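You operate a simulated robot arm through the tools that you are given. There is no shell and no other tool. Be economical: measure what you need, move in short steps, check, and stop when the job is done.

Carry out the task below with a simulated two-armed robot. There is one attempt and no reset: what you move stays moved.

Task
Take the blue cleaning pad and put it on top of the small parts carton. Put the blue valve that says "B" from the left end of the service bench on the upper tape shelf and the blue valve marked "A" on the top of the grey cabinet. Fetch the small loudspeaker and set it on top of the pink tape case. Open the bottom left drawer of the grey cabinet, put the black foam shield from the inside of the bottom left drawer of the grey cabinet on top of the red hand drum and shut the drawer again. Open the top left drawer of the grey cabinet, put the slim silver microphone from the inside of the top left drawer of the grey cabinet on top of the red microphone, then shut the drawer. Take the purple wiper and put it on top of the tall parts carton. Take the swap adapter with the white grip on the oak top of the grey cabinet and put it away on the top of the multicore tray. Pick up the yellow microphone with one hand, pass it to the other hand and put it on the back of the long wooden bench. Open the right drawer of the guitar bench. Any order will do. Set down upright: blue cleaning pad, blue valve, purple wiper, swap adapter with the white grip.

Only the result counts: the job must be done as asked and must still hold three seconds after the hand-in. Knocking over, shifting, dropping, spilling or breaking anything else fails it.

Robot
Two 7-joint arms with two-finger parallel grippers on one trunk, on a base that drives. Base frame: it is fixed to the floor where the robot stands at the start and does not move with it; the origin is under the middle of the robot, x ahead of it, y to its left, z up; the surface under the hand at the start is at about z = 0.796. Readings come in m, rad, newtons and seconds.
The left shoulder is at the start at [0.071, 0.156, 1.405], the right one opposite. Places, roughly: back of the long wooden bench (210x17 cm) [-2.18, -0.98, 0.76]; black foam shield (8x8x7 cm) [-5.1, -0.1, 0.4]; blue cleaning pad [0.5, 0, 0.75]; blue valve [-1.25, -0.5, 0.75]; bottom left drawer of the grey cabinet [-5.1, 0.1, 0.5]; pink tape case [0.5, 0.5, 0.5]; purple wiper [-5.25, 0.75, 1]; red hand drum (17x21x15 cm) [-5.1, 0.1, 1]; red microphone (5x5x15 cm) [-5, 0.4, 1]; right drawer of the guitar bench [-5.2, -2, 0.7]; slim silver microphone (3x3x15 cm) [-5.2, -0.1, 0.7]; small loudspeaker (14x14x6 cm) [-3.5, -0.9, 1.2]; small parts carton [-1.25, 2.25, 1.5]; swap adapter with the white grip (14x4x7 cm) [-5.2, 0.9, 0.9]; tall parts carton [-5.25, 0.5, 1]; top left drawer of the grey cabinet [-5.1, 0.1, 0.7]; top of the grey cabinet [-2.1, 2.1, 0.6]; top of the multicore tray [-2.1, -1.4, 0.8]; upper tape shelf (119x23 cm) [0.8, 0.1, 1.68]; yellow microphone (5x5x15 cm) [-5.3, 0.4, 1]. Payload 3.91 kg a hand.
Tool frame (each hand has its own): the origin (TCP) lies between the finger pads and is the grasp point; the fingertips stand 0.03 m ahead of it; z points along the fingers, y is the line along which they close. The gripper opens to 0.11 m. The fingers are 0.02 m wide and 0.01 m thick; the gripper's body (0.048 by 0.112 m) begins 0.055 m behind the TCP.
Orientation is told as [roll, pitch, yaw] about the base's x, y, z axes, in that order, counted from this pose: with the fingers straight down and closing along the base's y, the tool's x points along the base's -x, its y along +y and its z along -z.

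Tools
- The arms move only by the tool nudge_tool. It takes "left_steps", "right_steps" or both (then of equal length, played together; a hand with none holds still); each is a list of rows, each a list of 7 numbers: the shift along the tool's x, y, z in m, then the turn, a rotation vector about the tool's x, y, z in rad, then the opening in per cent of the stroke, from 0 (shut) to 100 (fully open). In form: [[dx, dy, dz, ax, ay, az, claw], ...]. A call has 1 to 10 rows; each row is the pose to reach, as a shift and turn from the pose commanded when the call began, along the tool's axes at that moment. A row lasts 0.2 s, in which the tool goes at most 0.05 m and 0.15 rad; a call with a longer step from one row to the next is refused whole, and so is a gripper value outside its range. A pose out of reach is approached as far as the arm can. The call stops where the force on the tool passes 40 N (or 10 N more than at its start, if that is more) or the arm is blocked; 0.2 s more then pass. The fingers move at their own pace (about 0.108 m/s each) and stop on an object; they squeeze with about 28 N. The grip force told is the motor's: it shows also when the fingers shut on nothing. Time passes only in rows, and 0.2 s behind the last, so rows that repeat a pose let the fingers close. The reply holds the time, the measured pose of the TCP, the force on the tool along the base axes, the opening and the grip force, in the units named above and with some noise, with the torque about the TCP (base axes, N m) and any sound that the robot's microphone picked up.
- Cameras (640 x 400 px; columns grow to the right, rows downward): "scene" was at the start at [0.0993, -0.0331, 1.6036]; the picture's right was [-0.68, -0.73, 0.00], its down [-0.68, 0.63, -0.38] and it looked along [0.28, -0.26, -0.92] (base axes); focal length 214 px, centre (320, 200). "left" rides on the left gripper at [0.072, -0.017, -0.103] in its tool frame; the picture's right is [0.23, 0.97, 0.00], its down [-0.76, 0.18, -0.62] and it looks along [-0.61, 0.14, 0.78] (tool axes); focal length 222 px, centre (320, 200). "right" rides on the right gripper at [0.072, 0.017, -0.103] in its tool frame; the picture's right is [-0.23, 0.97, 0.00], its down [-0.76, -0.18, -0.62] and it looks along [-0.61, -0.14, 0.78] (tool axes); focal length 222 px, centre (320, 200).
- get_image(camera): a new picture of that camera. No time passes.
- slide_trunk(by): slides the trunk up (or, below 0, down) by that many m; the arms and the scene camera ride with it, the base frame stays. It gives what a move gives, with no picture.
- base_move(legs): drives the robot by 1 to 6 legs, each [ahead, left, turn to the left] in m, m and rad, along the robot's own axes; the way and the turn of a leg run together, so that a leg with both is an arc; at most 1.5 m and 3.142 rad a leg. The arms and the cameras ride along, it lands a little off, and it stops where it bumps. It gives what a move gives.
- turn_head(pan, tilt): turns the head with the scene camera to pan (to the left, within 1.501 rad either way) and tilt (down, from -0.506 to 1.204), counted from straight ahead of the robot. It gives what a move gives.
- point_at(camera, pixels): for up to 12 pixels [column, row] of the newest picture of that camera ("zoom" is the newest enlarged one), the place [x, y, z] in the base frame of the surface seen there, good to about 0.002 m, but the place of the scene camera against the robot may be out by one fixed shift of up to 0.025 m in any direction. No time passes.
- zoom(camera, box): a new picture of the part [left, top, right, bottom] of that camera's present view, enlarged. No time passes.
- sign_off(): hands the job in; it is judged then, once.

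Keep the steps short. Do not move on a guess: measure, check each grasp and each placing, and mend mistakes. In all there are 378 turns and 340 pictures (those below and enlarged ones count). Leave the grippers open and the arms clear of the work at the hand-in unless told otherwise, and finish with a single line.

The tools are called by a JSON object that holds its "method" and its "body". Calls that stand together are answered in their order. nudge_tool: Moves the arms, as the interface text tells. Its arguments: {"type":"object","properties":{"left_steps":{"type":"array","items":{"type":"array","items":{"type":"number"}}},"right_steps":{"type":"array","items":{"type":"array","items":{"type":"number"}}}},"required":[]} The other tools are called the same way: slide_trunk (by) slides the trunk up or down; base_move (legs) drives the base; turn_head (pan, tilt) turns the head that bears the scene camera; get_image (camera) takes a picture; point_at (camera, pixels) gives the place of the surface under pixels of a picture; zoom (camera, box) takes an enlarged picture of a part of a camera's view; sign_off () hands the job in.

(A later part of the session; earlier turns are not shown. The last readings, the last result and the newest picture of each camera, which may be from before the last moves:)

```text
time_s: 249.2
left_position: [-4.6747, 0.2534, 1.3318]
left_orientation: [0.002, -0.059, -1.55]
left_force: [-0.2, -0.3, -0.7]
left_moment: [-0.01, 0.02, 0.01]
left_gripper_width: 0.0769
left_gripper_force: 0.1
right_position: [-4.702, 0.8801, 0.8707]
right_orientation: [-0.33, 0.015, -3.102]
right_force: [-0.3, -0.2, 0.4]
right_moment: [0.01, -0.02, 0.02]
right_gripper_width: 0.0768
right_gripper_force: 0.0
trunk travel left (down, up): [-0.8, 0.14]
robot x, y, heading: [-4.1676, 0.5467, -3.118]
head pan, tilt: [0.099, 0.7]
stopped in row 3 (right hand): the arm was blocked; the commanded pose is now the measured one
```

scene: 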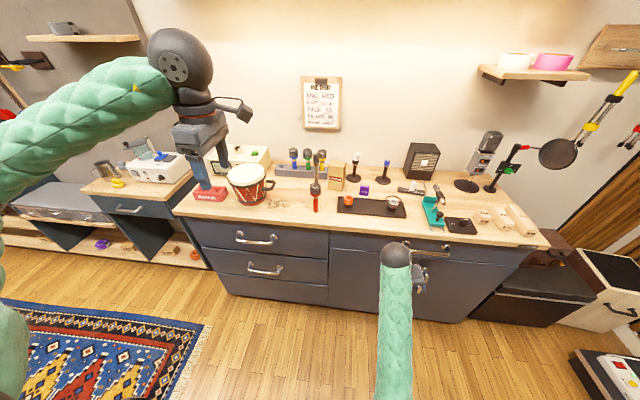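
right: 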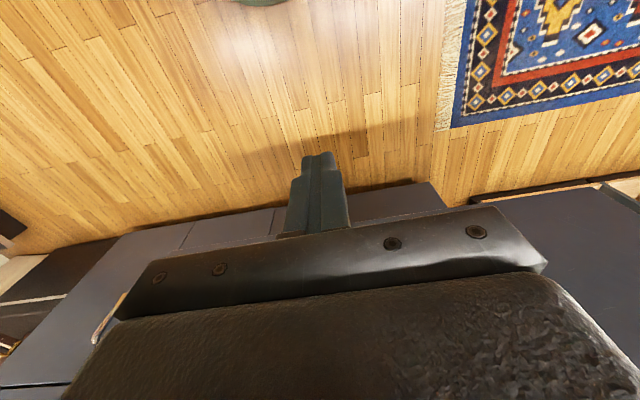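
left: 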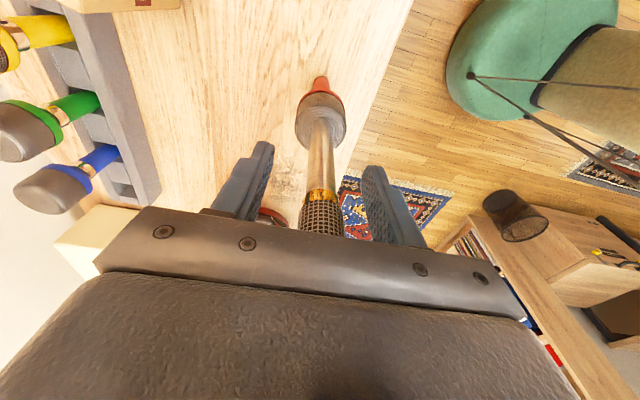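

{"method": "turn_head", "body": {"pan": -0.8, "tilt": 0.7}}

{"method": "get_image", "body": {"camera": "scene"}}

```text
time_s: 250.4
left_position: [-4.6731, 0.2542, 1.3311]
left_orientation: [0.002, -0.059, -1.551]
left_force: [-0.3, 0.0, 0.3]
left_moment: [0.01, 0.02, 0.01]
left_gripper_width: 0.077
left_gripper_force: 0.1
right_position: [-4.7012, 0.8803, 0.8707]
right_orientation: [-0.325, 0.013, -3.099]
right_force: [0.1, 0.1, 0.4]
right_moment: [-0.02, 0.04, 0.02]
right_gripper_width: 0.077
right_gripper_force: 0.0
trunk travel left (down, up): [-0.8, 0.14]
robot x, y, heading: [-4.1691, 0.5448, -3.114]
head pan, tilt: [-0.799, 0.7]
```

```text
204 pictures are left
```

scene: 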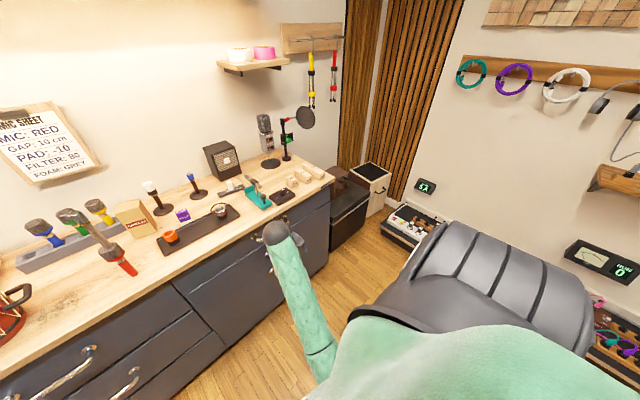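

{"method": "nudge_tool", "body": {"right_steps": [[-0.01, -0.019, -0.025, -0.066, 0, 0, 70], [-0.02, -0.038, -0.05, -0.132, 0, 0, 70], [-0.03, -0.058, -0.076, -0.198, 0, 0, 70], [-0.04, -0.077, -0.1, -0.264, 0, 0, 70], [-0.05, -0.096, -0.126, -0.33, 0, 0, 70]]}}

```text
time_s: 250.9
left_position: [-4.6746, 0.2554, 1.3319]
left_orientation: [0.002, -0.06, -1.549]
left_force: [-0.9, -0.3, -0.1]
left_moment: [-0.03, -0.02, -0.01]
left_gripper_width: 0.0769
left_gripper_force: 0.0
right_position: [-4.7058, 0.997, 0.9441]
right_orientation: [-0.422, 0.038, -3.138]
right_force: [-0.3, 0.3, 0.5]
right_moment: [-0.01, 0.03, 0.01]
right_gripper_width: 0.0772
right_gripper_force: 0.2
trunk travel left (down, up): [-0.8, 0.14]
robot x, y, heading: [-4.1733, 0.5425, -3.114]
head pan, tilt: [-0.799, 0.7]
stopped in row 2 (right hand): the arm was blocked; the commanded pose is now the measured one
```

{"method": "nudge_tool", "body": {"right_steps": [[-0.025, -0.012, -0.027, 0, 0, 0, 70], [-0.05, -0.024, -0.055, 0, 0, 0, 70], [-0.075, -0.037, -0.082, 0, 0, 0, 70], [-0.09, -0.049, -0.11, 0, 0, 0, 70], [-0.1, -0.061, -0.137, 0, 0, 0, 70]]}}

{"method": "get_image", "body": {"camera": "scene"}}

```text
time_s: 252.2
left_position: [-4.6731, 0.2536, 1.3314]
left_orientation: [0.003, -0.057, -1.549]
left_force: [-0.1, -0.2, -0.5]
left_moment: [0.02, 0.03, -0.01]
left_gripper_width: 0.0771
left_gripper_force: 0.2
right_position: [-4.8106, 1.0027, 1.098]
right_orientation: [-0.44, 0.037, 3.132]
right_force: [0.3, 0.6, -0.2]
right_moment: [0.0, -0.02, -0.01]
right_gripper_width: 0.0773
right_gripper_force: 0.1
trunk travel left (down, up): [-0.8, 0.14]
robot x, y, heading: [-4.1722, 0.5462, -3.113]
head pan, tilt: [-0.799, 0.7]
```

```text
203 pictures are left
```

scene: 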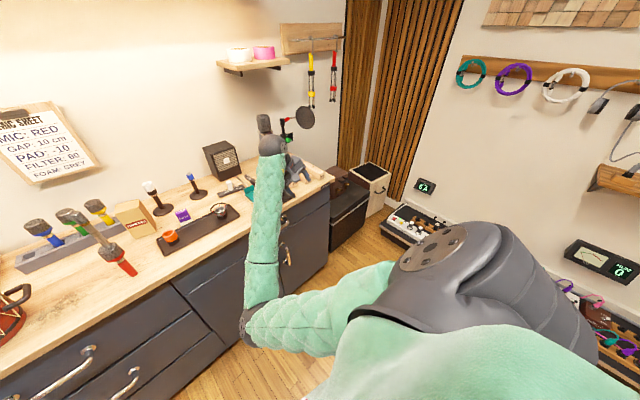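

{"method": "nudge_tool", "body": {"right_steps": [[0, 0, -0.01, -0.11, 0, 0, 70], [0, 0, -0.02, -0.22, 0, 0, 70], [0, 0, -0.03, -0.33, 0, 0, 70], [0, 0, -0.04, -0.44, 0, 0, 70]]}}

{"method": "get_image", "body": {"camera": "scene"}}

```text
time_s: 253.2
left_position: [-4.6748, 0.2541, 1.3316]
left_orientation: [0.004, -0.06, -1.549]
left_force: [0.3, 0.3, -0.3]
left_moment: [-0.01, -0.01, -0.02]
left_gripper_width: 0.0771
left_gripper_force: 0.1
right_position: [-4.8276, 1.0251, 1.1208]
right_orientation: [0.019, 0.038, -3.136]
right_force: [-0.3, 0.0, -0.5]
right_moment: [-0.04, -0.01, -0.01]
right_gripper_width: 0.0772
right_gripper_force: 0.1
right hand out of reach, approached as far as the arm can: row 2, 3, 4
trunk travel left (down, up): [-0.8, 0.14]
robot x, y, heading: [-4.1725, 0.5491, -3.112]
head pan, tilt: [-0.799, 0.7]
```

```text
202 pictures are left
```

scene: 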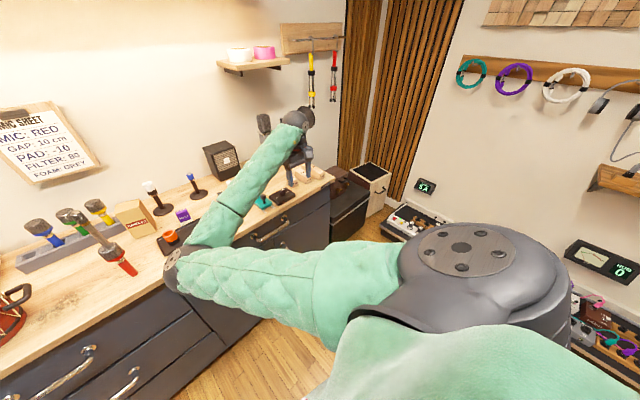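

{"method": "point_at", "body": {"camera": "scene", "pixels": [[180, 272], [200, 250], [225, 210], [300, 130]]}}

```text
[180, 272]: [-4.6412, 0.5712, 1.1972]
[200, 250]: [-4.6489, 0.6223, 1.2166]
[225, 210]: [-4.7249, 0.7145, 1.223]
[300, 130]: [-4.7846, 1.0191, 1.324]
```

The right elbow folded inward. I back away from the counter and reconfigure that arm in free space.

{"method": "base_move", "body": {"legs": [[-0.5, 0, 0]]}}

{"method": "nudge_tool", "body": {"right_steps": [[0, -0.045, 0, 0, 0, 0, 70], [0, -0.09, 0, 0, 0, 0, 70], [0, -0.135, 0, 0, 0, 0, 70], [0, -0.18, 0, 0, 0, 0, 70], [0.02, -0.22, 0, 0, 0, 0, 70], [0.06, -0.24, 0, 0, 0, 0, 70], [0.1, -0.26, 0, 0, 0, 0, 70], [0.14, -0.28, 0, 0, 0, 0, 70], [0.18, -0.3, 0, 0, 0, 0, 70], [0.22, -0.32, 0, 0, 0, 0, 70]]}}

{"method": "get_image", "body": {"camera": "scene"}}

```text
time_s: 256.1
left_position: [-4.1667, 0.2697, 1.3319]
left_orientation: [0.003, -0.058, -1.551]
left_force: [-0.5, -0.6, -0.7]
left_moment: [-0.02, -0.02, 0.0]
left_gripper_width: 0.0769
left_gripper_force: 0.0
right_position: [-4.3184, 1.0412, 1.122]
right_orientation: [0.016, 0.037, 3.141]
right_force: [-0.3, 1.2, 0.7]
right_moment: [-0.05, 0.02, -0.02]
right_gripper_width: 0.0767
right_gripper_force: 0.1
trunk travel left (down, up): [-0.8, 0.14]
robot x, y, heading: [-3.6627, 0.5574, -3.114]
head pan, tilt: [-0.799, 0.7]
```

```text
time_s: 258.3
left_position: [-4.1673, 0.2708, 1.3323]
left_orientation: [0.001, -0.059, -1.552]
left_force: [-0.5, -0.3, 0.2]
left_moment: [0.0, 0.05, 0.0]
left_gripper_width: 0.0767
left_gripper_force: 0.0
right_position: [-4.0973, 1.3651, 1.1232]
right_orientation: [0.018, 0.036, 3.141]
right_force: [0.0, -0.4, 0.1]
right_moment: [-0.01, -0.01, 0.0]
right_gripper_width: 0.0771
right_gripper_force: 0.1
trunk travel left (down, up): [-0.8, 0.14]
robot x, y, heading: [-3.6644, 0.5561, -3.117]
head pan, tilt: [-0.799, 0.7]
```

```text
201 pictures are left
```

scene: 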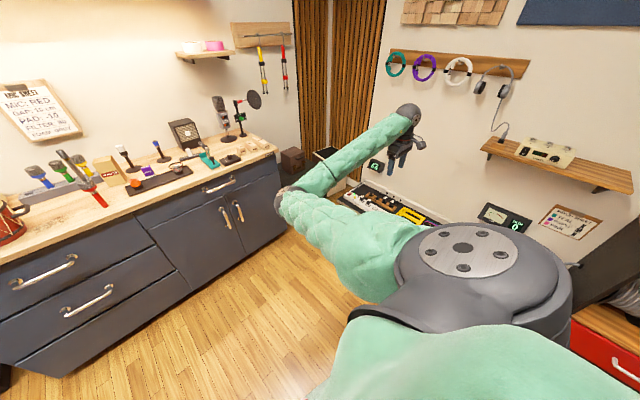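

{"method": "nudge_tool", "body": {"right_steps": [[0.03, -0.03, 0, 0, 0, 0, 70], [0.06, -0.06, 0, 0, 0, 0, 70], [0.1, -0.08, 0, 0, 0, 0, 70], [0.14, -0.1, 0, 0, 0, 0, 70], [0.18, -0.12, 0, 0, 0, 0, 70], [0.22, -0.13, 0, 0, 0, 0, 70], [0.26, -0.13, 0, 0, 0, 0, 70], [0.3, -0.13, 0, 0, 0, 0, 70]]}}

{"method": "get_image", "body": {"camera": "scene"}}

```text
time_s: 260.1
left_position: [-4.1653, 0.2704, 1.3337]
left_orientation: [0.001, -0.061, -1.55]
left_force: [1.5, -0.3, 0.4]
left_moment: [-0.01, 0.02, 0.0]
left_gripper_width: 0.0771
left_gripper_force: 0.0
right_position: [-3.7981, 1.4925, 1.134]
right_orientation: [0.017, 0.037, 3.142]
right_force: [0.4, 0.4, -0.4]
right_moment: [-0.04, 0.01, -0.03]
right_gripper_width: 0.0772
right_gripper_force: 0.0
trunk travel left (down, up): [-0.8, 0.14]
robot x, y, heading: [-3.6581, 0.5624, -3.114]
head pan, tilt: [-0.799, 0.7]
```

```text
200 pictures are left
```

scene: 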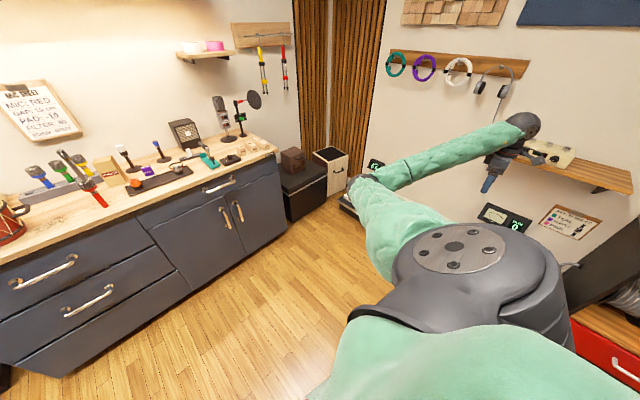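

{"method": "nudge_tool", "body": {"right_steps": [[0, 0.0, -0.05, 0, 0, 0, 70], [0, 0.0, -0.1, 0, 0, 0, 70], [0, 0.0, -0.15, 0, 0, 0, 70], [0, 0.0, -0.2, 0, 0, 0, 70], [0, 0, -0.25, 0, 0, 0, 70], [0, 0.01, -0.295, 0, 0, 0, 70], [0, 0.02, -0.34, 0, 0, 0, 70], [0, 0.03, -0.385, 0, 0, 0, 70], [0, 0.05, -0.43, 0, 0, 0, 70], [0, 0.07, -0.475, 0, 0, 0, 70]]}}

{"method": "nudge_tool", "body": {"right_steps": [[-0.035, 0.03, 0, 0, 0, 0, 70], [-0.07, 0.06, 0, 0, 0, 0, 70], [-0.105, 0.09, 0, 0, 0, 0, 70], [-0.14, 0.12, 0, 0, 0, 0, 70], [-0.175, 0.15, 0, 0, 0, 0, 70], [-0.21, 0.18, 0, 0, 0, 0, 70], [-0.245, 0.21, 0, 0, 0, 0, 70], [-0.28, 0.24, 0, 0, 0, 0, 70], [-0.315, 0.27, 0, 0, 0, 0, 70], [-0.35, 0.3, 0, 0, 0, 0, 70]]}}

{"method": "get_image", "body": {"camera": "scene"}}

```text
time_s: 262.3
left_position: [-4.1662, 0.2672, 1.3315]
left_orientation: [0.001, -0.058, -1.552]
left_force: [0.1, -0.3, 1.1]
left_moment: [0.02, 0.02, 0.02]
left_gripper_width: 0.0773
left_gripper_force: 0.0
right_position: [-3.8113, 1.4266, 1.6125]
right_orientation: [0.013, 0.036, 3.14]
right_force: [0.4, -0.1, 0.7]
right_moment: [0.03, -0.01, -0.01]
right_gripper_width: 0.0771
right_gripper_force: 0.1
trunk travel left (down, up): [-0.8, 0.14]
robot x, y, heading: [-3.6631, 0.5597, -3.116]
head pan, tilt: [-0.799, 0.7]
```

```text
time_s: 264.5
left_position: [-4.1675, 0.2674, 1.3322]
left_orientation: [0.003, -0.059, -1.552]
left_force: [0.5, -0.3, -0.7]
left_moment: [0.02, 0.01, -0.01]
left_gripper_width: 0.0769
left_gripper_force: 0.0
right_position: [-4.1625, 1.1256, 1.5998]
right_orientation: [0.014, 0.037, 3.138]
right_force: [-0.8, -0.5, -0.1]
right_moment: [0.05, 0.02, -0.03]
right_gripper_width: 0.0769
right_gripper_force: 0.1
trunk travel left (down, up): [-0.8, 0.14]
robot x, y, heading: [-3.6635, 0.5576, -3.117]
head pan, tilt: [-0.799, 0.7]
```

```text
199 pictures are left
```

scene: 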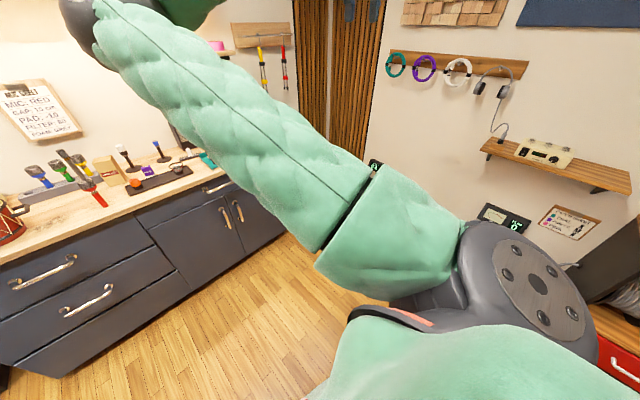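

Try to swing the elbow outward by rolling the hand so the fingers point inward, then back.

{"method": "nudge_tool", "body": {"right_steps": [[0, -0.02, 0.03, -0.14, 0, 0, 70], [0, -0.04, 0.06, -0.28, 0, 0, 70], [0, -0.06, 0.09, -0.42, 0, 0, 70], [0, -0.08, 0.12, -0.56, 0, 0, 70], [0, -0.1, 0.15, -0.7, 0, 0, 70], [0, -0.12, 0.18, -0.84, 0, 0, 70], [0, -0.14, 0.21, -0.98, 0, 0, 70], [0, -0.16, 0.24, -1.12, 0, 0, 70], [0, -0.18, 0.27, -1.26, 0, 0, 70], [0, -0.2, 0.3, -1.4, 0, 0, 70]]}}

{"method": "get_image", "body": {"camera": "scene"}}

```text
time_s: 266.7
left_position: [-4.1649, 0.2733, 1.3339]
left_orientation: [0.0, -0.065, -1.551]
left_force: [0.6, 0.4, 0.2]
left_moment: [-0.02, 0.04, 0.01]
left_gripper_width: 0.0767
left_gripper_force: 0.1
right_position: [-4.1513, 1.3278, 1.2981]
right_orientation: [1.423, 0.034, -3.142]
right_force: [-0.1, 0.6, 0.4]
right_moment: [0.0, -0.01, 0.03]
right_gripper_width: 0.0769
right_gripper_force: 0.0
trunk travel left (down, up): [-0.8, 0.14]
robot x, y, heading: [-3.6601, 0.5568, -3.113]
head pan, tilt: [-0.799, 0.7]
```

```text
198 pictures are left
```

scene: 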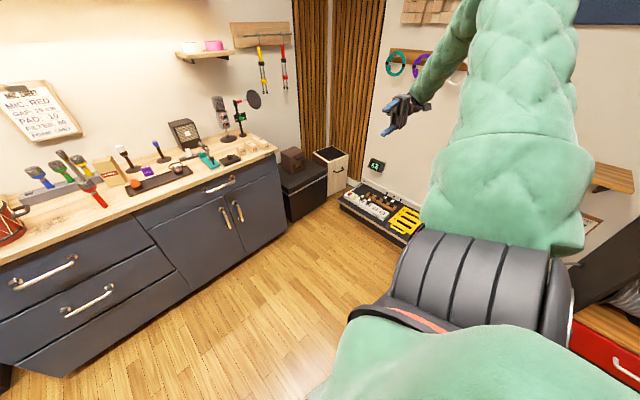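

That worked: the elbow went up and out. Roll back while bringing the hand in.

{"method": "nudge_tool", "body": {"right_steps": [[0, -0.005, 0.03, 0.14, 0, 0, 70], [0, -0.011, 0.06, 0.28, 0, 0, 70], [0, -0.016, 0.09, 0.42, 0, 0, 70], [0, -0.022, 0.12, 0.56, 0, 0, 70], [0, -0.027, 0.15, 0.7, 0, 0, 70], [0, -0.032, 0.18, 0.84, 0, 0, 70], [0, -0.038, 0.21, 0.98, 0, 0, 70], [0, -0.043, 0.24, 1.12, 0, 0, 70], [0, -0.049, 0.27, 1.26, 0, 0, 70], [0, -0.054, 0.3, 1.4, 0, 0, 70]]}}

{"method": "get_image", "body": {"camera": "scene"}}

```text
time_s: 268.9
left_position: [-4.1656, 0.268, 1.3324]
left_orientation: [0.002, -0.058, -1.553]
left_force: [0.4, -0.6, 0.1]
left_moment: [0.0, 0.05, 0.0]
left_gripper_width: 0.077
left_gripper_force: 0.0
right_position: [-4.1442, 1.0385, 1.1952]
right_orientation: [0.013, 0.042, 3.133]
right_force: [-0.9, 0.0, 0.7]
right_moment: [0.01, 0.03, 0.02]
right_gripper_width: 0.0769
right_gripper_force: 0.1
trunk travel left (down, up): [-0.8, 0.14]
robot x, y, heading: [-3.6583, 0.5563, -3.115]
head pan, tilt: [-0.799, 0.7]
```

```text
197 pictures are left
```

scene: 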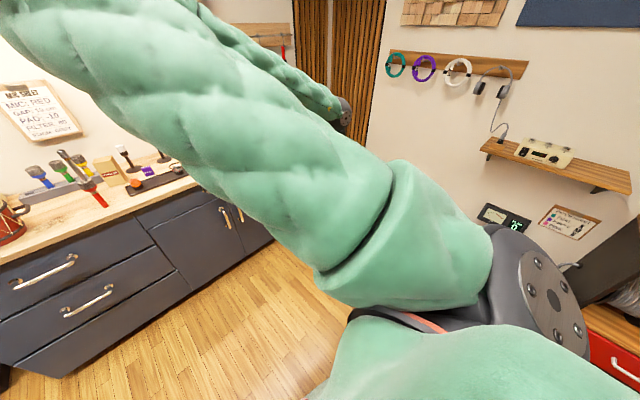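

{"method": "nudge_tool", "body": {"right_steps": [[0, -0.02, 0.0, -0.14, 0, 0, 70], [0, -0.04, 0.0, -0.28, 0, 0, 70], [0, -0.06, 0.0, -0.42, 0, 0, 70], [0, -0.08, 0.0, -0.56, 0, 0, 70], [0, -0.1, 0.0, -0.7, 0, 0, 70], [0, -0.12, 0.0, -0.84, 0, 0, 70], [0, -0.14, 0.0, -0.98, 0, 0, 70], [0, -0.16, 0.0, -1.12, 0, 0, 70], [0, -0.18, 0.0, -1.26, 0, 0, 70], [0, -0.2, 0.0, -1.4, 0, 0, 70]]}}

{"method": "nudge_tool", "body": {"right_steps": [[0, -0.03, 0.03, 0, 0, 0, 70], [0, -0.06, 0.06, 0, 0, 0, 70], [0, -0.09, 0.09, 0, 0, 0, 70], [0, -0.12, 0.12, 0, 0, 0, 70], [0, -0.15, 0.15, 0, 0, 0, 70], [0, -0.18, 0.18, 0, 0, 0, 70], [0, -0.2, 0.22, 0, 0, 0, 70], [0, -0.2, 0.26, 0, 0, 0, 70], [0, -0.2, 0.3, 0, 0, 0, 70], [0, -0.2, 0.34, 0, 0, 0, 70]]}}

{"method": "get_image", "body": {"camera": "scene"}}

```text
time_s: 271.1
left_position: [-4.1647, 0.2715, 1.3336]
left_orientation: [0.0, -0.06, -1.551]
left_force: [-0.4, 1.1, -0.4]
left_moment: [-0.05, 0.03, 0.03]
left_gripper_width: 0.077
left_gripper_force: 0.2
right_position: [-4.1481, 1.2372, 1.1945]
right_orientation: [1.421, 0.033, -3.143]
right_force: [-1.2, -0.5, -0.1]
right_moment: [0.01, 0.01, -0.01]
right_gripper_width: 0.0771
right_gripper_force: 0.0
trunk travel left (down, up): [-0.8, 0.14]
robot x, y, heading: [-3.6601, 0.5595, -3.117]
head pan, tilt: [-0.799, 0.7]
```

```text
time_s: 273.3
left_position: [-4.1679, 0.2685, 1.3302]
left_orientation: [0.003, -0.057, -1.556]
left_force: [0.0, -0.4, -0.2]
left_moment: [0.04, 0.0, 0.02]
left_gripper_width: 0.0768
left_gripper_force: 0.1
right_position: [-4.1414, 0.9306, 0.9437]
right_orientation: [1.412, 0.037, 3.139]
right_force: [0.3, 0.0, -0.2]
right_moment: [-0.02, 0.0, 0.03]
right_gripper_width: 0.0769
right_gripper_force: 0.0
trunk travel left (down, up): [-0.8, 0.14]
robot x, y, heading: [-3.659, 0.562, -3.117]
head pan, tilt: [-0.799, 0.7]
```

```text
196 pictures are left
```

scene: 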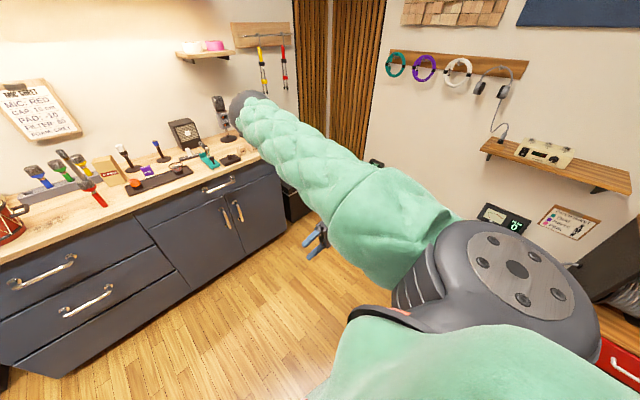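

{"method": "nudge_tool", "body": {"right_steps": [[0.0, 0.01, -0.01, 0.14, 0, 0, 70], [0.0, 0.02, -0.02, 0.28, 0, 0, 70], [0.0, 0.03, -0.03, 0.42, 0, 0, 70], [0.0, 0.04, -0.04, 0.56, 0, 0, 70], [0.0, 0.05, -0.05, 0.7, 0, 0, 70], [0.0, 0.06, -0.06, 0.84, 0, 0, 70], [0.0, 0.07, -0.06, 0.98, 0, 0, 70], [0.0, 0.08, -0.06, 1.12, 0, 0, 70], [0, 0.09, -0.06, 1.26, 0, 0, 70], [0, 0.1, -0.06, 1.4, 0, 0, 70]]}}

{"method": "get_image", "body": {"camera": "scene"}}

```text
time_s: 275.5
left_position: [-4.1654, 0.2686, 1.3319]
left_orientation: [0.002, -0.059, -1.552]
left_force: [0.8, -0.3, 0.0]
left_moment: [0.04, 0.01, 0.04]
left_gripper_width: 0.0769
left_gripper_force: 0.0
right_position: [-4.1446, 0.9727, 1.0545]
right_orientation: [0.014, 0.037, 3.139]
right_force: [-0.7, 0.0, 0.0]
right_moment: [0.01, 0.0, 0.01]
right_gripper_width: 0.0769
right_gripper_force: 0.0
trunk travel left (down, up): [-0.8, 0.14]
robot x, y, heading: [-3.6585, 0.5605, -3.117]
head pan, tilt: [-0.799, 0.7]
```

```text
195 pictures are left
```

scene: 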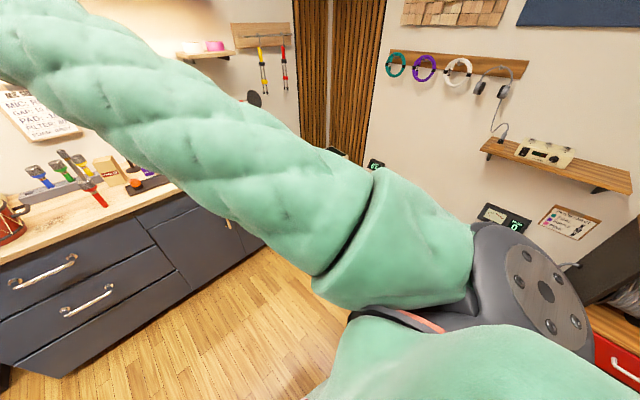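

I leave that posture and just park the right hand to the side.

{"method": "nudge_tool", "body": {"right_steps": [[0, -0.045, 0, 0, 0, 0, 70], [0, -0.09, 0, 0, 0, 0, 70], [0, -0.135, 0, 0, 0, 0, 70], [0, -0.18, 0, 0, 0, 0, 70], [0, -0.225, 0, 0, 0, 0, 70], [0, -0.27, 0, 0, 0, 0, 70], [0, -0.315, 0, 0, 0, 0, 70], [0, -0.36, 0, 0, 0, 0, 70]]}}

{"method": "turn_head", "body": {"pan": 0.0, "tilt": 0.6}}

{"method": "get_image", "body": {"camera": "scene"}}

```text
time_s: 277.3
left_position: [-4.1679, 0.2709, 1.3321]
left_orientation: [0.003, -0.06, -1.551]
left_force: [0.3, -0.3, -0.2]
left_moment: [-0.02, 0.02, -0.02]
left_gripper_width: 0.0772
left_gripper_force: 0.0
right_position: [-4.1451, 1.3363, 1.0485]
right_orientation: [0.018, 0.039, 3.14]
right_force: [0.0, -0.1, 0.4]
right_moment: [-0.03, 0.0, 0.04]
right_gripper_width: 0.0771
right_gripper_force: 0.0
trunk travel left (down, up): [-0.8, 0.14]
robot x, y, heading: [-3.6607, 0.5588, -3.114]
head pan, tilt: [-0.799, 0.7]
```

```text
time_s: 278.5
left_position: [-4.1677, 0.2699, 1.3309]
left_orientation: [0.004, -0.059, -1.553]
left_force: [-0.1, 0.4, -0.3]
left_moment: [0.02, 0.02, -0.02]
left_gripper_width: 0.0769
left_gripper_force: 0.0
right_position: [-4.1445, 1.3357, 1.0493]
right_orientation: [0.017, 0.037, 3.14]
right_force: [1.4, -0.6, 0.0]
right_moment: [-0.01, 0.01, -0.01]
right_gripper_width: 0.0773
right_gripper_force: 0.2
trunk travel left (down, up): [-0.8, 0.14]
robot x, y, heading: [-3.6632, 0.5596, -3.118]
head pan, tilt: [0.0, 0.6]
```

```text
194 pictures are left
```

scene: 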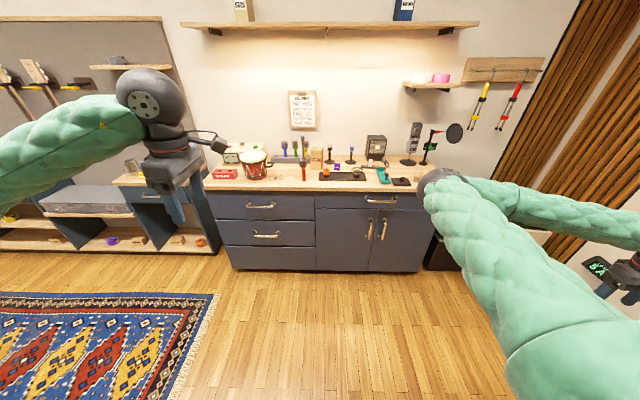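

{"method": "nudge_tool", "body": {"right_steps": [[0.04, -0.01, 0, 0, 0, 0, 70], [0.08, -0.02, 0, 0, 0, 0, 70], [0.12, -0.03, 0, 0, 0, 0, 70], [0.16, -0.04, 0, 0, 0, 0, 70], [0.2, -0.06, 0, 0, 0, 0, 70], [0.24, -0.08, 0, 0, 0, 0, 70], [0.28, -0.1, 0, 0, 0, 0, 70], [0.32, -0.12, 0, 0, 0, 0, 70], [0.36, -0.13, 0, 0, 0, 0, 70]]}}

{"method": "base_move", "body": {"legs": [[0.0, -0.42, 0], [0.45, 0, 0]]}}

{"method": "turn_head", "body": {"pan": 0.3, "tilt": 0.7}}

{"method": "get_image", "body": {"camera": "scene"}}

```text
time_s: 280.5
left_position: [-4.1645, 0.2685, 1.3332]
left_orientation: [0.002, -0.058, -1.552]
left_force: [-0.1, 0.6, 0.0]
left_moment: [0.01, 0.02, 0.03]
left_gripper_width: 0.0768
left_gripper_force: 0.0
right_position: [-3.7835, 1.4684, 1.0605]
right_orientation: [0.019, 0.035, -3.142]
right_force: [-0.2, 0.7, -0.2]
right_moment: [0.01, 0.0, 0.0]
right_gripper_width: 0.077
right_gripper_force: 0.0
trunk travel left (down, up): [-0.8, 0.14]
robot x, y, heading: [-3.6652, 0.5588, -3.114]
head pan, tilt: [0.0, 0.6]
```

```text
time_s: 285.4
left_position: [-4.6273, 0.6802, 1.3315]
left_orientation: [0.004, -0.059, -1.553]
left_force: [-0.7, -0.2, -0.2]
left_moment: [-0.01, 0.02, -0.03]
left_gripper_width: 0.077
left_gripper_force: 0.1
right_position: [-4.2443, 1.8766, 1.0619]
right_orientation: [0.018, 0.036, 3.14]
right_force: [-1.0, 0.3, -0.8]
right_moment: [0.01, -0.05, -0.01]
right_gripper_width: 0.0771
right_gripper_force: 0.1
trunk travel left (down, up): [-0.8, 0.14]
robot x, y, heading: [-4.1238, 0.9684, -3.119]
head pan, tilt: [0.0, 0.6]
```

```text
time_s: 286.2
left_position: [-4.6276, 0.6783, 1.332]
left_orientation: [0.002, -0.06, -1.553]
left_force: [0.3, -0.2, -0.2]
left_moment: [0.0, -0.02, -0.02]
left_gripper_width: 0.0769
left_gripper_force: 0.0
right_position: [-4.2437, 1.8774, 1.0597]
right_orientation: [0.018, 0.038, 3.14]
right_force: [-0.5, 0.5, 0.0]
right_moment: [-0.02, -0.03, -0.02]
right_gripper_width: 0.0771
right_gripper_force: 0.0
trunk travel left (down, up): [-0.8, 0.14]
robot x, y, heading: [-4.1222, 0.9671, -3.113]
head pan, tilt: [0.3, 0.7]
```

```text
193 pictures are left
```

scene: 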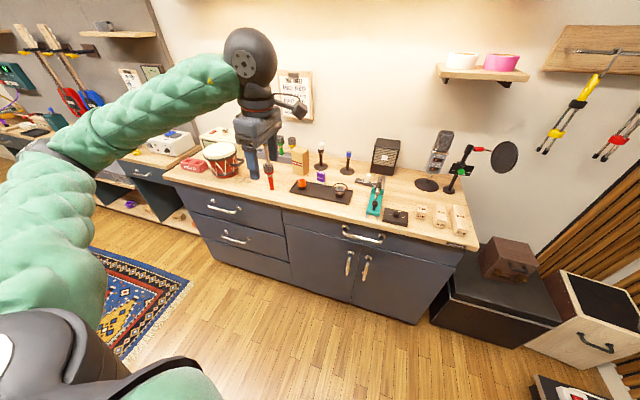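

The left forearm would pass too near the mic tower, so I'll use the right arm for the wiper. Draw the left hand back and bring the right hand to the front at height.

{"method": "nudge_tool", "body": {"left_steps": [[0, 0.03, 0, 0, 0, 0, 70], [0, 0.06, 0, 0, 0, 0, 70], [0, 0.09, 0, 0, 0, 0, 70], [0, 0.12, 0, 0, 0, 0, 70], [0, 0.15, 0, 0, 0, 0, 70], [0, 0.15, 0, 0, 0, 0, 70], [0, 0.15, 0, 0, 0, 0, 70], [0, 0.15, 0, 0, 0, 0, 70], [0, 0.15, 0, 0, 0, 0, 70], [0, 0.15, 0, 0, 0, 0, 70]], "right_steps": [[-0.02, 0.02, -0.03, 0, 0, 0, 70], [-0.05, 0.05, -0.05, 0, 0, 0, 70], [-0.08, 0.08, -0.07, 0, 0, 0, 70], [-0.11, 0.11, -0.09, 0, 0, 0, 70], [-0.14, 0.14, -0.11, 0, 0, 0, 70], [-0.17, 0.17, -0.13, 0, 0, 0, 70], [-0.2, 0.2, -0.15, 0, 0, 0, 70], [-0.23, 0.23, -0.17, 0, 0, 0, 70], [-0.26, 0.26, -0.19, 0, 0, 0, 70], [-0.29, 0.29, -0.2, 0, 0, 0, 70]]}}

{"method": "get_image", "body": {"camera": "scene"}}

```text
time_s: 288.4
left_position: [-4.5288, 0.6773, 1.36]
left_orientation: [0.003, -0.056, -1.552]
left_force: [0.2, -0.1, -0.4]
left_moment: [0.0, 0.0, -0.03]
left_gripper_width: 0.0769
left_gripper_force: 0.0
left hand out of reach, approached as far as the arm can: row 3, 4, 5, 6, 7, 8, 9, 10
right_position: [-4.5414, 1.5884, 1.2546]
right_orientation: [0.014, 0.037, 3.137]
right_force: [-0.8, 0.6, -0.3]
right_moment: [0.07, 0.02, 0.0]
right_gripper_width: 0.0771
right_gripper_force: 0.0
trunk travel left (down, up): [-0.8, 0.14]
robot x, y, heading: [-4.1252, 0.9697, -3.113]
head pan, tilt: [0.3, 0.7]
```

```text
192 pictures are left
```

scene: 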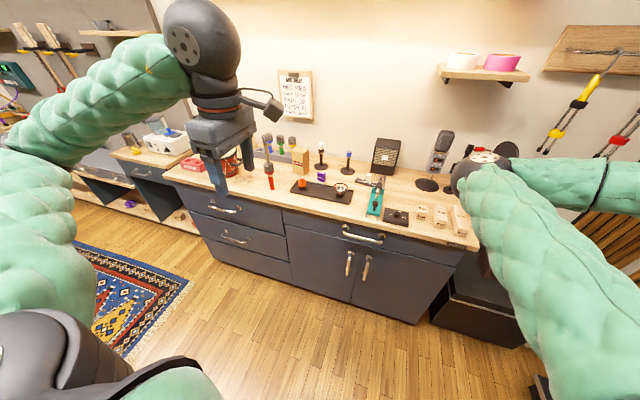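

{"method": "zoom", "body": {"camera": "scene", "box": [255, 130, 375, 220]}}

{"method": "point_at", "body": {"camera": "zoom", "pixels": [[355, 218], [355, 240], [335, 220], [378, 225], [365, 255], [240, 95], [222, 115], [278, 118], [235, 85], [250, 110]]}}

```text
4.44 times, centred on (315, 175) of scene
```

zoom: 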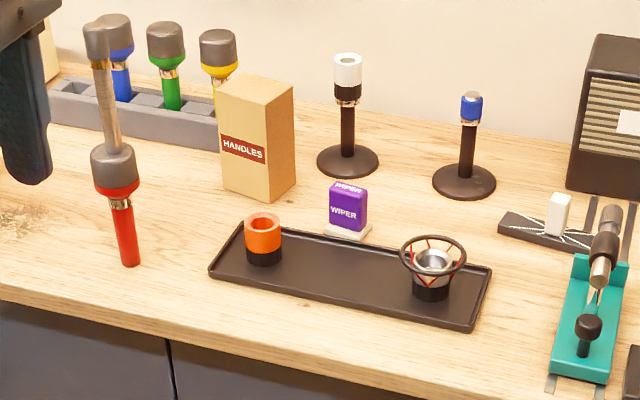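

```text
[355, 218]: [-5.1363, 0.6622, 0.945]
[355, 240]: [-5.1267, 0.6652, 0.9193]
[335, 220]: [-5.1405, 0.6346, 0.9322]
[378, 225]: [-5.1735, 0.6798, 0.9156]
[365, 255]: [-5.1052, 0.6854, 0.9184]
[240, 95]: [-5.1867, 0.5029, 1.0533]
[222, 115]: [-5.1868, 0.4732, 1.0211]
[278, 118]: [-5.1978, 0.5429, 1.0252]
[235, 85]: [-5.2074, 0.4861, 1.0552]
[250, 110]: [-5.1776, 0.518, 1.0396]
```

{"method": "nudge_tool", "body": {"right_steps": [[-0.018, 0.045, 0, 0, 0, 0, 70], [-0.036, 0.09, 0, 0, 0, 0, 70], [-0.054, 0.135, 0, 0, 0, 0, 70], [-0.072, 0.18, 0, 0, 0, 0, 70], [-0.09, 0.225, 0, 0, 0, 0, 70], [-0.108, 0.27, 0, 0, 0, 0, 70], [-0.126, 0.315, 0, 0, 0, 0, 70], [-0.144, 0.36, 0, 0, 0, 0, 70], [-0.162, 0.405, 0, 0, 0, 0, 70], [-0.18, 0.45, 0, 0, 0, 0, 70]]}}

{"method": "get_image", "body": {"camera": "scene"}}

```text
time_s: 290.6
left_position: [-4.5289, 0.6801, 1.3613]
left_orientation: [0.004, -0.06, -1.553]
left_force: [-0.7, 0.3, -0.3]
left_moment: [0.01, -0.02, -0.01]
left_gripper_width: 0.0771
left_gripper_force: 0.0
right_position: [-4.6759, 1.4632, 1.2725]
right_orientation: [0.015, 0.038, 3.141]
right_force: [-0.5, 0.6, -0.6]
right_moment: [0.0, -0.02, 0.02]
right_gripper_width: 0.0772
right_gripper_force: 0.2
right hand out of reach, approached as far as the arm can: row 4, 5, 6, 7, 8, 9, 10
trunk travel left (down, up): [-0.8, 0.14]
robot x, y, heading: [-4.1237, 0.9679, -3.118]
head pan, tilt: [0.3, 0.7]
```

```text
190 pictures are left
```

scene: 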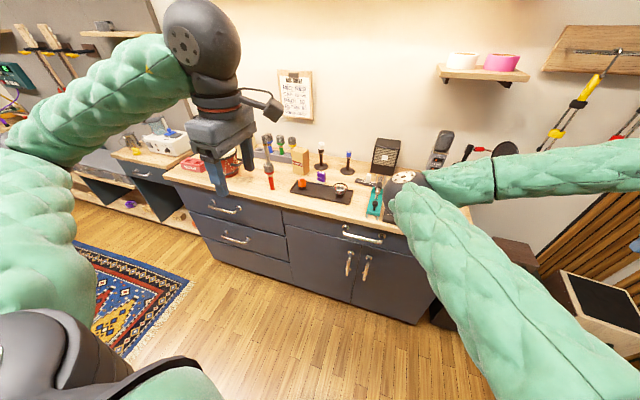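

The right arm cannot cross with the elbow inward. I back off and reconfigure: roll hand inward, move it to the centre, then roll back.

{"method": "base_move", "body": {"legs": [[-0.4, 0, 0]]}}

{"method": "nudge_tool", "body": {"right_steps": [[0, -0.01, 0.0, -0.14, 0, 0, 70], [0, -0.02, 0.0, -0.28, 0, 0, 70], [0, -0.03, 0.0, -0.42, 0, 0, 70], [0, -0.04, 0.0, -0.56, 0, 0, 70], [0, -0.05, 0.0, -0.7, 0, 0, 70], [0, -0.06, 0.0, -0.84, 0, 0, 70], [0, -0.07, 0.0, -0.98, 0, 0, 70], [0, -0.08, 0.0, -1.12, 0, 0, 70], [0, -0.09, 0.0, -1.26, 0, 0, 70], [0, -0.1, 0.0, -1.4, 0, 0, 70]]}}

{"method": "nudge_tool", "body": {"right_steps": [[0, -0.02, 0.04, 0, 0, 0, 70], [0, -0.04, 0.08, 0, 0, 0, 70], [0, -0.06, 0.12, 0, 0, 0, 70], [0, -0.08, 0.16, 0, 0, 0, 70], [0, -0.1, 0.2, 0, 0, 0, 70], [0, -0.12, 0.24, 0, 0, 0, 70], [0, -0.14, 0.28, 0, 0, 0, 70], [0, -0.16, 0.32, 0, 0, 0, 70], [0, -0.18, 0.36, 0, 0, 0, 70], [0, -0.2, 0.4, 0, 0, 0, 70]]}}

{"method": "get_image", "body": {"camera": "scene"}}

```text
time_s: 293.0
left_position: [-4.1421, 0.6877, 1.3609]
left_orientation: [0.004, -0.057, -1.547]
left_force: [-0.3, 0.1, 0.2]
left_moment: [0.0, -0.02, 0.01]
left_gripper_width: 0.0769
left_gripper_force: 0.1
right_position: [-4.2934, 1.4697, 1.2713]
right_orientation: [0.016, 0.037, -3.136]
right_force: [0.3, -0.2, 0.7]
right_moment: [-0.03, 0.0, 0.01]
right_gripper_width: 0.077
right_gripper_force: 0.1
trunk travel left (down, up): [-0.8, 0.14]
robot x, y, heading: [-3.7384, 0.9814, -3.11]
head pan, tilt: [0.3, 0.7]
```

```text
time_s: 295.2
left_position: [-4.1404, 0.6903, 1.3616]
left_orientation: [0.002, -0.06, -1.544]
left_force: [-0.4, 0.1, 0.3]
left_moment: [-0.04, 0.0, -0.01]
left_gripper_width: 0.0771
left_gripper_force: 0.1
right_position: [-4.295, 1.5711, 1.2688]
right_orientation: [1.42, 0.037, -3.134]
right_force: [0.6, 0.8, 0.9]
right_moment: [-0.01, -0.02, -0.03]
right_gripper_width: 0.0769
right_gripper_force: 0.1
trunk travel left (down, up): [-0.8, 0.14]
robot x, y, heading: [-3.7403, 0.9788, -3.107]
head pan, tilt: [0.3, 0.7]
```

```text
time_s: 297.4
left_position: [-4.1418, 0.6876, 1.3605]
left_orientation: [0.003, -0.058, -1.547]
left_force: [-0.1, -0.3, 0.2]
left_moment: [0.0, 0.03, 0.0]
left_gripper_width: 0.0768
left_gripper_force: 0.0
right_position: [-4.2822, 1.2147, 1.0144]
right_orientation: [1.399, 0.038, -3.136]
right_force: [0.0, -0.5, -0.8]
right_moment: [0.03, 0.0, 0.0]
right_gripper_width: 0.0769
right_gripper_force: 0.1
right hand out of reach, approached as far as the arm can: row 10
trunk travel left (down, up): [-0.8, 0.14]
robot x, y, heading: [-3.739, 0.9787, -3.11]
head pan, tilt: [0.3, 0.7]
```

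```text
189 pictures are left
```

scene: 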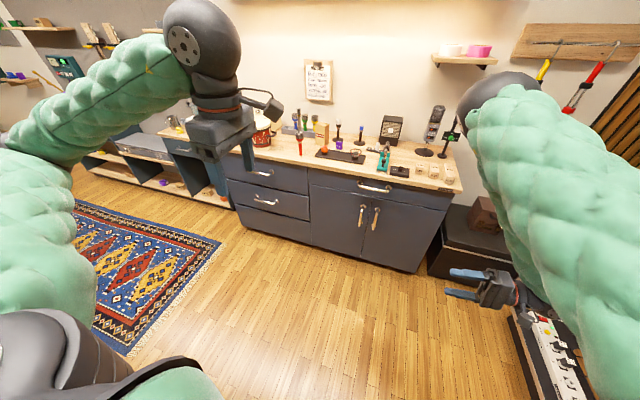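

{"method": "nudge_tool", "body": {"right_steps": [[-0.01, 0.015, -0.0, 0.14, 0, 0, 70], [-0.02, 0.03, -0.0, 0.28, 0, 0, 70], [-0.03, 0.045, -0.0, 0.42, 0, 0, 70], [-0.04, 0.06, -0.0, 0.56, 0, 0, 70], [-0.05, 0.075, -0.0, 0.7, 0, 0, 70], [-0.06, 0.09, -0.0, 0.84, 0, 0, 70], [-0.07, 0.105, -0.0, 0.98, 0, 0, 70], [-0.08, 0.12, -0.0, 1.12, 0, 0, 70], [-0.09, 0.135, -0.0, 1.26, 0, 0, 70], [-0.1, 0.15, -0.0, 1.38, 0, 0, 70]]}}

{"method": "get_image", "body": {"camera": "scene"}}

```text
time_s: 299.8
left_position: [-4.1419, 0.6881, 1.3619]
left_orientation: [0.004, -0.061, -1.546]
left_force: [0.0, 0.1, -0.3]
left_moment: [0.0, 0.01, 0.01]
left_gripper_width: 0.077
left_gripper_force: 0.1
right_position: [-4.3941, 1.3181, 1.099]
right_orientation: [0.045, 0.133, 3.121]
right_force: [-1.1, 0.2, -0.3]
right_moment: [-0.02, -0.03, -0.01]
right_gripper_width: 0.0769
right_gripper_force: 0.0
right hand out of reach, approached as far as the arm can: row 6, 7, 8, 9, 10
trunk travel left (down, up): [-0.8, 0.14]
robot x, y, heading: [-3.7386, 0.9804, -3.11]
head pan, tilt: [0.3, 0.7]
stopped in row 10 (right hand): the arm was blocked; the commanded pose is now the measured one
```

```text
188 pictures are left
```

scene: 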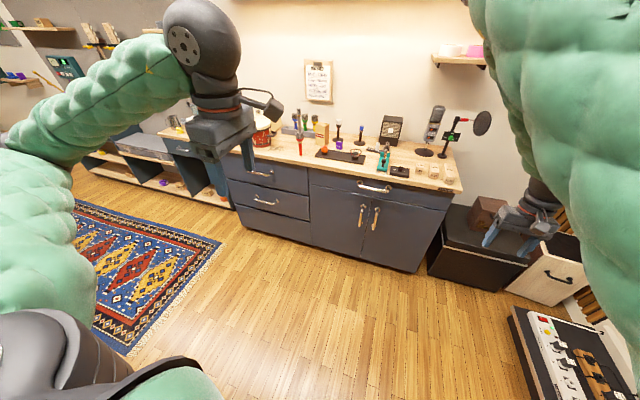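

{"method": "nudge_tool", "body": {"right_steps": [[-0.02, 0.03, -0.02, 0, 0, 0, 70], [-0.04, 0.06, -0.04, 0, 0, 0, 70], [-0.06, 0.09, -0.06, 0, 0, 0, 70], [-0.08, 0.12, -0.08, 0, 0, 0, 70], [-0.1, 0.15, -0.1, 0, 0, 0, 70], [-0.1, 0.19, -0.12, 0, 0, 0, 70], [-0.1, 0.23, -0.14, 0, 0, 0, 70]]}}

{"method": "get_image", "body": {"camera": "scene"}}

```text
time_s: 301.4
left_position: [-4.1414, 0.6875, 1.3605]
left_orientation: [0.003, -0.058, -1.545]
left_force: [0.2, 0.4, -0.4]
left_moment: [0.03, 0.0, -0.01]
left_gripper_width: 0.0772
left_gripper_force: 0.2
right_position: [-4.6014, 1.2221, 1.2292]
right_orientation: [0.061, 0.145, 3.102]
right_force: [-0.4, 0.4, 0.1]
right_moment: [0.04, 0.0, 0.0]
right_gripper_width: 0.0773
right_gripper_force: 0.0
right hand out of reach, approached as far as the arm can: row 1, 2, 3, 4, 5, 6, 7
trunk travel left (down, up): [-0.8, 0.14]
robot x, y, heading: [-3.7374, 0.9799, -3.11]
head pan, tilt: [0.3, 0.7]
```

```text
187 pictures are left
```

scene: 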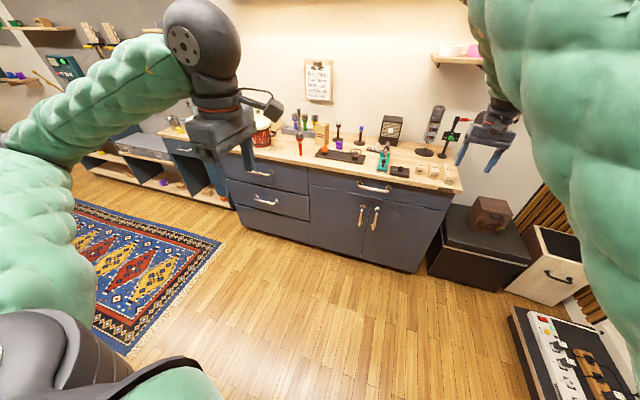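

Now the right arm works elbow-up. Move the base so that this pose brings the hand near the wiper: first sideways.

{"method": "base_move", "body": {"legs": [[0, 0.57, 0]]}}

{"method": "turn_head", "body": {"pan": -0.1, "tilt": 0.6}}

{"method": "get_image", "body": {"camera": "scene"}}

{"method": "get_image", "body": {"camera": "right"}}

```text
time_s: 304.6
left_position: [-4.1157, 0.1117, 1.3613]
left_orientation: [0.004, -0.058, -1.533]
left_force: [0.0, 0.2, 0.1]
left_moment: [0.0, -0.01, 0.05]
left_gripper_width: 0.077
left_gripper_force: 0.1
right_position: [-4.5828, 0.6391, 1.232]
right_orientation: [0.061, 0.142, 3.115]
right_force: [-0.6, 0.0, -0.1]
right_moment: [0.01, 0.02, -0.01]
right_gripper_width: 0.0771
right_gripper_force: 0.1
trunk travel left (down, up): [-0.8, 0.14]
robot x, y, heading: [-3.7143, 0.4052, -3.098]
head pan, tilt: [0.3, 0.7]
```

```text
time_s: 305.5
left_position: [-4.1144, 0.1111, 1.3609]
left_orientation: [0.003, -0.059, -1.531]
left_force: [0.5, -0.2, 0.7]
left_moment: [0.0, 0.0, 0.0]
left_gripper_width: 0.0772
left_gripper_force: 0.0
right_position: [-4.5824, 0.6387, 1.231]
right_orientation: [0.063, 0.143, 3.113]
right_force: [0.1, -0.5, 0.0]
right_moment: [0.02, -0.03, 0.0]
right_gripper_width: 0.0771
right_gripper_force: 0.0
trunk travel left (down, up): [-0.8, 0.14]
robot x, y, heading: [-3.7136, 0.4079, -3.094]
head pan, tilt: [-0.099, 0.6]
```

```text
186 pictures are left
```

scene: 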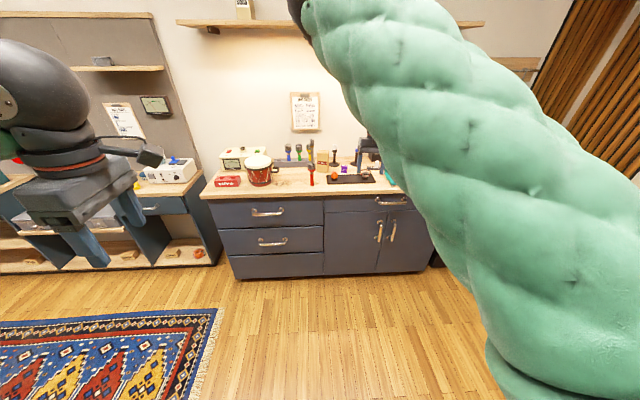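

```text
185 pictures are left
```

right: 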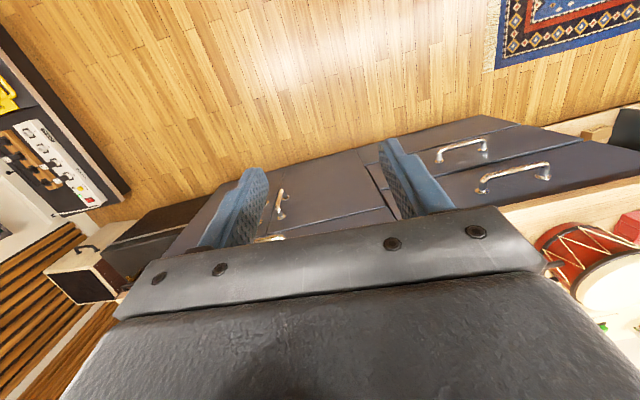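

{"method": "base_move", "body": {"legs": [[0, 0, -0.045], [0.4, 0, 0]]}}

{"method": "nudge_tool", "body": {"right_steps": [[0, 0, 0, 0.02, -0.05, 0, 70], [0, 0, 0, 0.04, -0.1, 0, 70], [0, 0, 0, 0.064, -0.143, 0, 70]]}}

{"method": "get_image", "body": {"camera": "right"}}

{"method": "get_image", "body": {"camera": "scene"}}

```text
time_s: 308.4
left_position: [-4.5292, 0.1316, 1.361]
left_orientation: [0.005, -0.059, -1.58]
left_force: [-1.1, 0.2, -0.8]
left_moment: [-0.04, -0.01, -0.03]
left_gripper_width: 0.077
left_gripper_force: 0.1
right_position: [-4.969, 0.6814, 1.2304]
right_orientation: [0.064, 0.142, 3.068]
right_force: [0.3, -0.6, 0.5]
right_moment: [0.01, 0.02, 0.0]
right_gripper_width: 0.0771
right_gripper_force: 0.1
trunk travel left (down, up): [-0.8, 0.14]
robot x, y, heading: [-4.1149, 0.4077, 3.137]
head pan, tilt: [-0.099, 0.6]
```

```text
time_s: 309.4
left_position: [-4.5282, 0.1304, 1.3604]
left_orientation: [0.002, -0.06, -1.577]
left_force: [-0.6, -1.3, 0.2]
left_moment: [0.0, 0.05, 0.0]
left_gripper_width: 0.077
left_gripper_force: 0.1
right_position: [-4.9677, 0.7095, 1.2096]
right_orientation: [0.012, 0.03, 3.032]
right_force: [0.1, -0.1, 0.0]
right_moment: [-0.04, -0.01, -0.01]
right_gripper_width: 0.077
right_gripper_force: 0.1
right hand out of reach, approached as far as the arm can: row 3
trunk travel left (down, up): [-0.8, 0.14]
robot x, y, heading: [-4.1147, 0.4053, 3.14]
head pan, tilt: [-0.099, 0.6]
stopped in row 3 (right hand): the arm was blocked; the commanded pose is now the measured one
```

```text
184 pictures are left
```

right: 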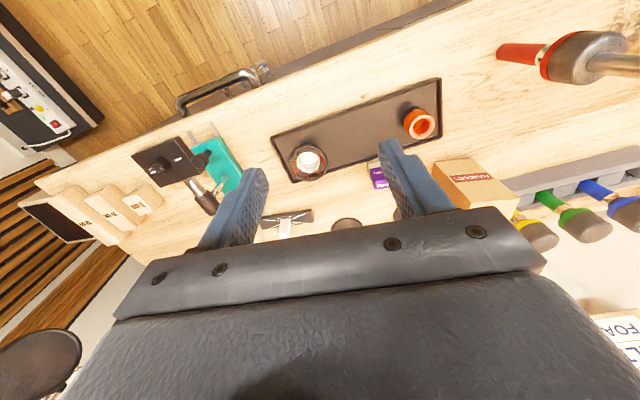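

```text
183 pictures are left
```

scene: 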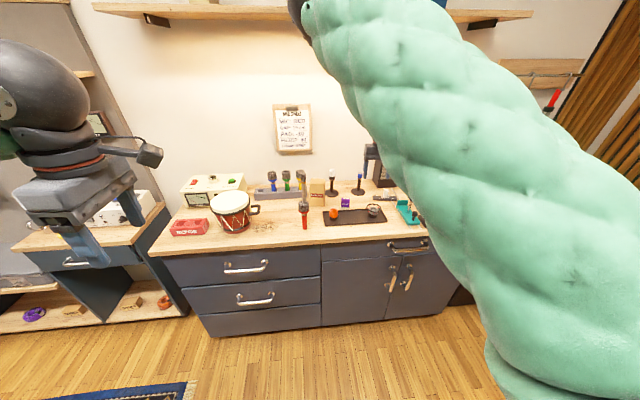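

{"method": "point_at", "body": {"camera": "right", "pixels": [[377, 182], [375, 175], [383, 186], [372, 168], [460, 172], [485, 200], [285, 225], [310, 160]]}}

```text
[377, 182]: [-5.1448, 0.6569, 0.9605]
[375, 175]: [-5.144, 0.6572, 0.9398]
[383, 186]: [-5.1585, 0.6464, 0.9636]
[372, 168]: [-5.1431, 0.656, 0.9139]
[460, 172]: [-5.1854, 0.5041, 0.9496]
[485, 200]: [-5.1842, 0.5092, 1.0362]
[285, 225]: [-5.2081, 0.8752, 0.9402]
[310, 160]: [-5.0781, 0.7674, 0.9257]
```

I position with base and trunk: forward 0.17, left 0.05.

{"method": "base_move", "body": {"legs": [[0.17, 0.055, 0]]}}

{"method": "get_image", "body": {"camera": "right"}}

```text
time_s: 310.9
left_position: [-4.6952, 0.0764, 1.3615]
left_orientation: [0.003, -0.059, -1.582]
left_force: [1.0, -0.5, -0.4]
left_moment: [0.05, -0.02, 0.0]
left_gripper_width: 0.0769
left_gripper_force: 0.0
right_position: [-5.1342, 0.6562, 1.2102]
right_orientation: [0.012, 0.028, 3.029]
right_force: [-0.2, 0.2, 0.4]
right_moment: [0.02, 0.02, 0.03]
right_gripper_width: 0.077
right_gripper_force: 0.0
trunk travel left (down, up): [-0.8, 0.14]
robot x, y, heading: [-4.282, 0.3486, 3.135]
head pan, tilt: [-0.099, 0.6]
```

```text
182 pictures are left
```

right: 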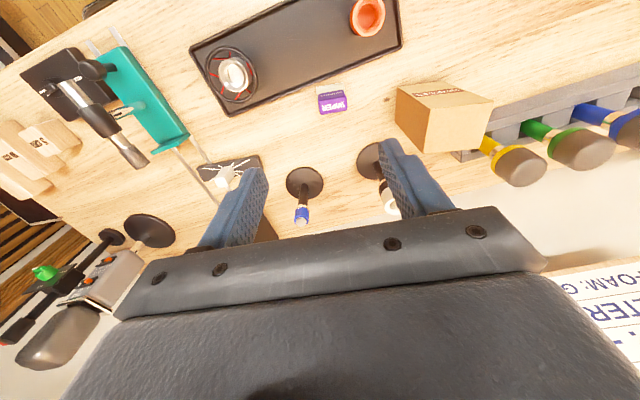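

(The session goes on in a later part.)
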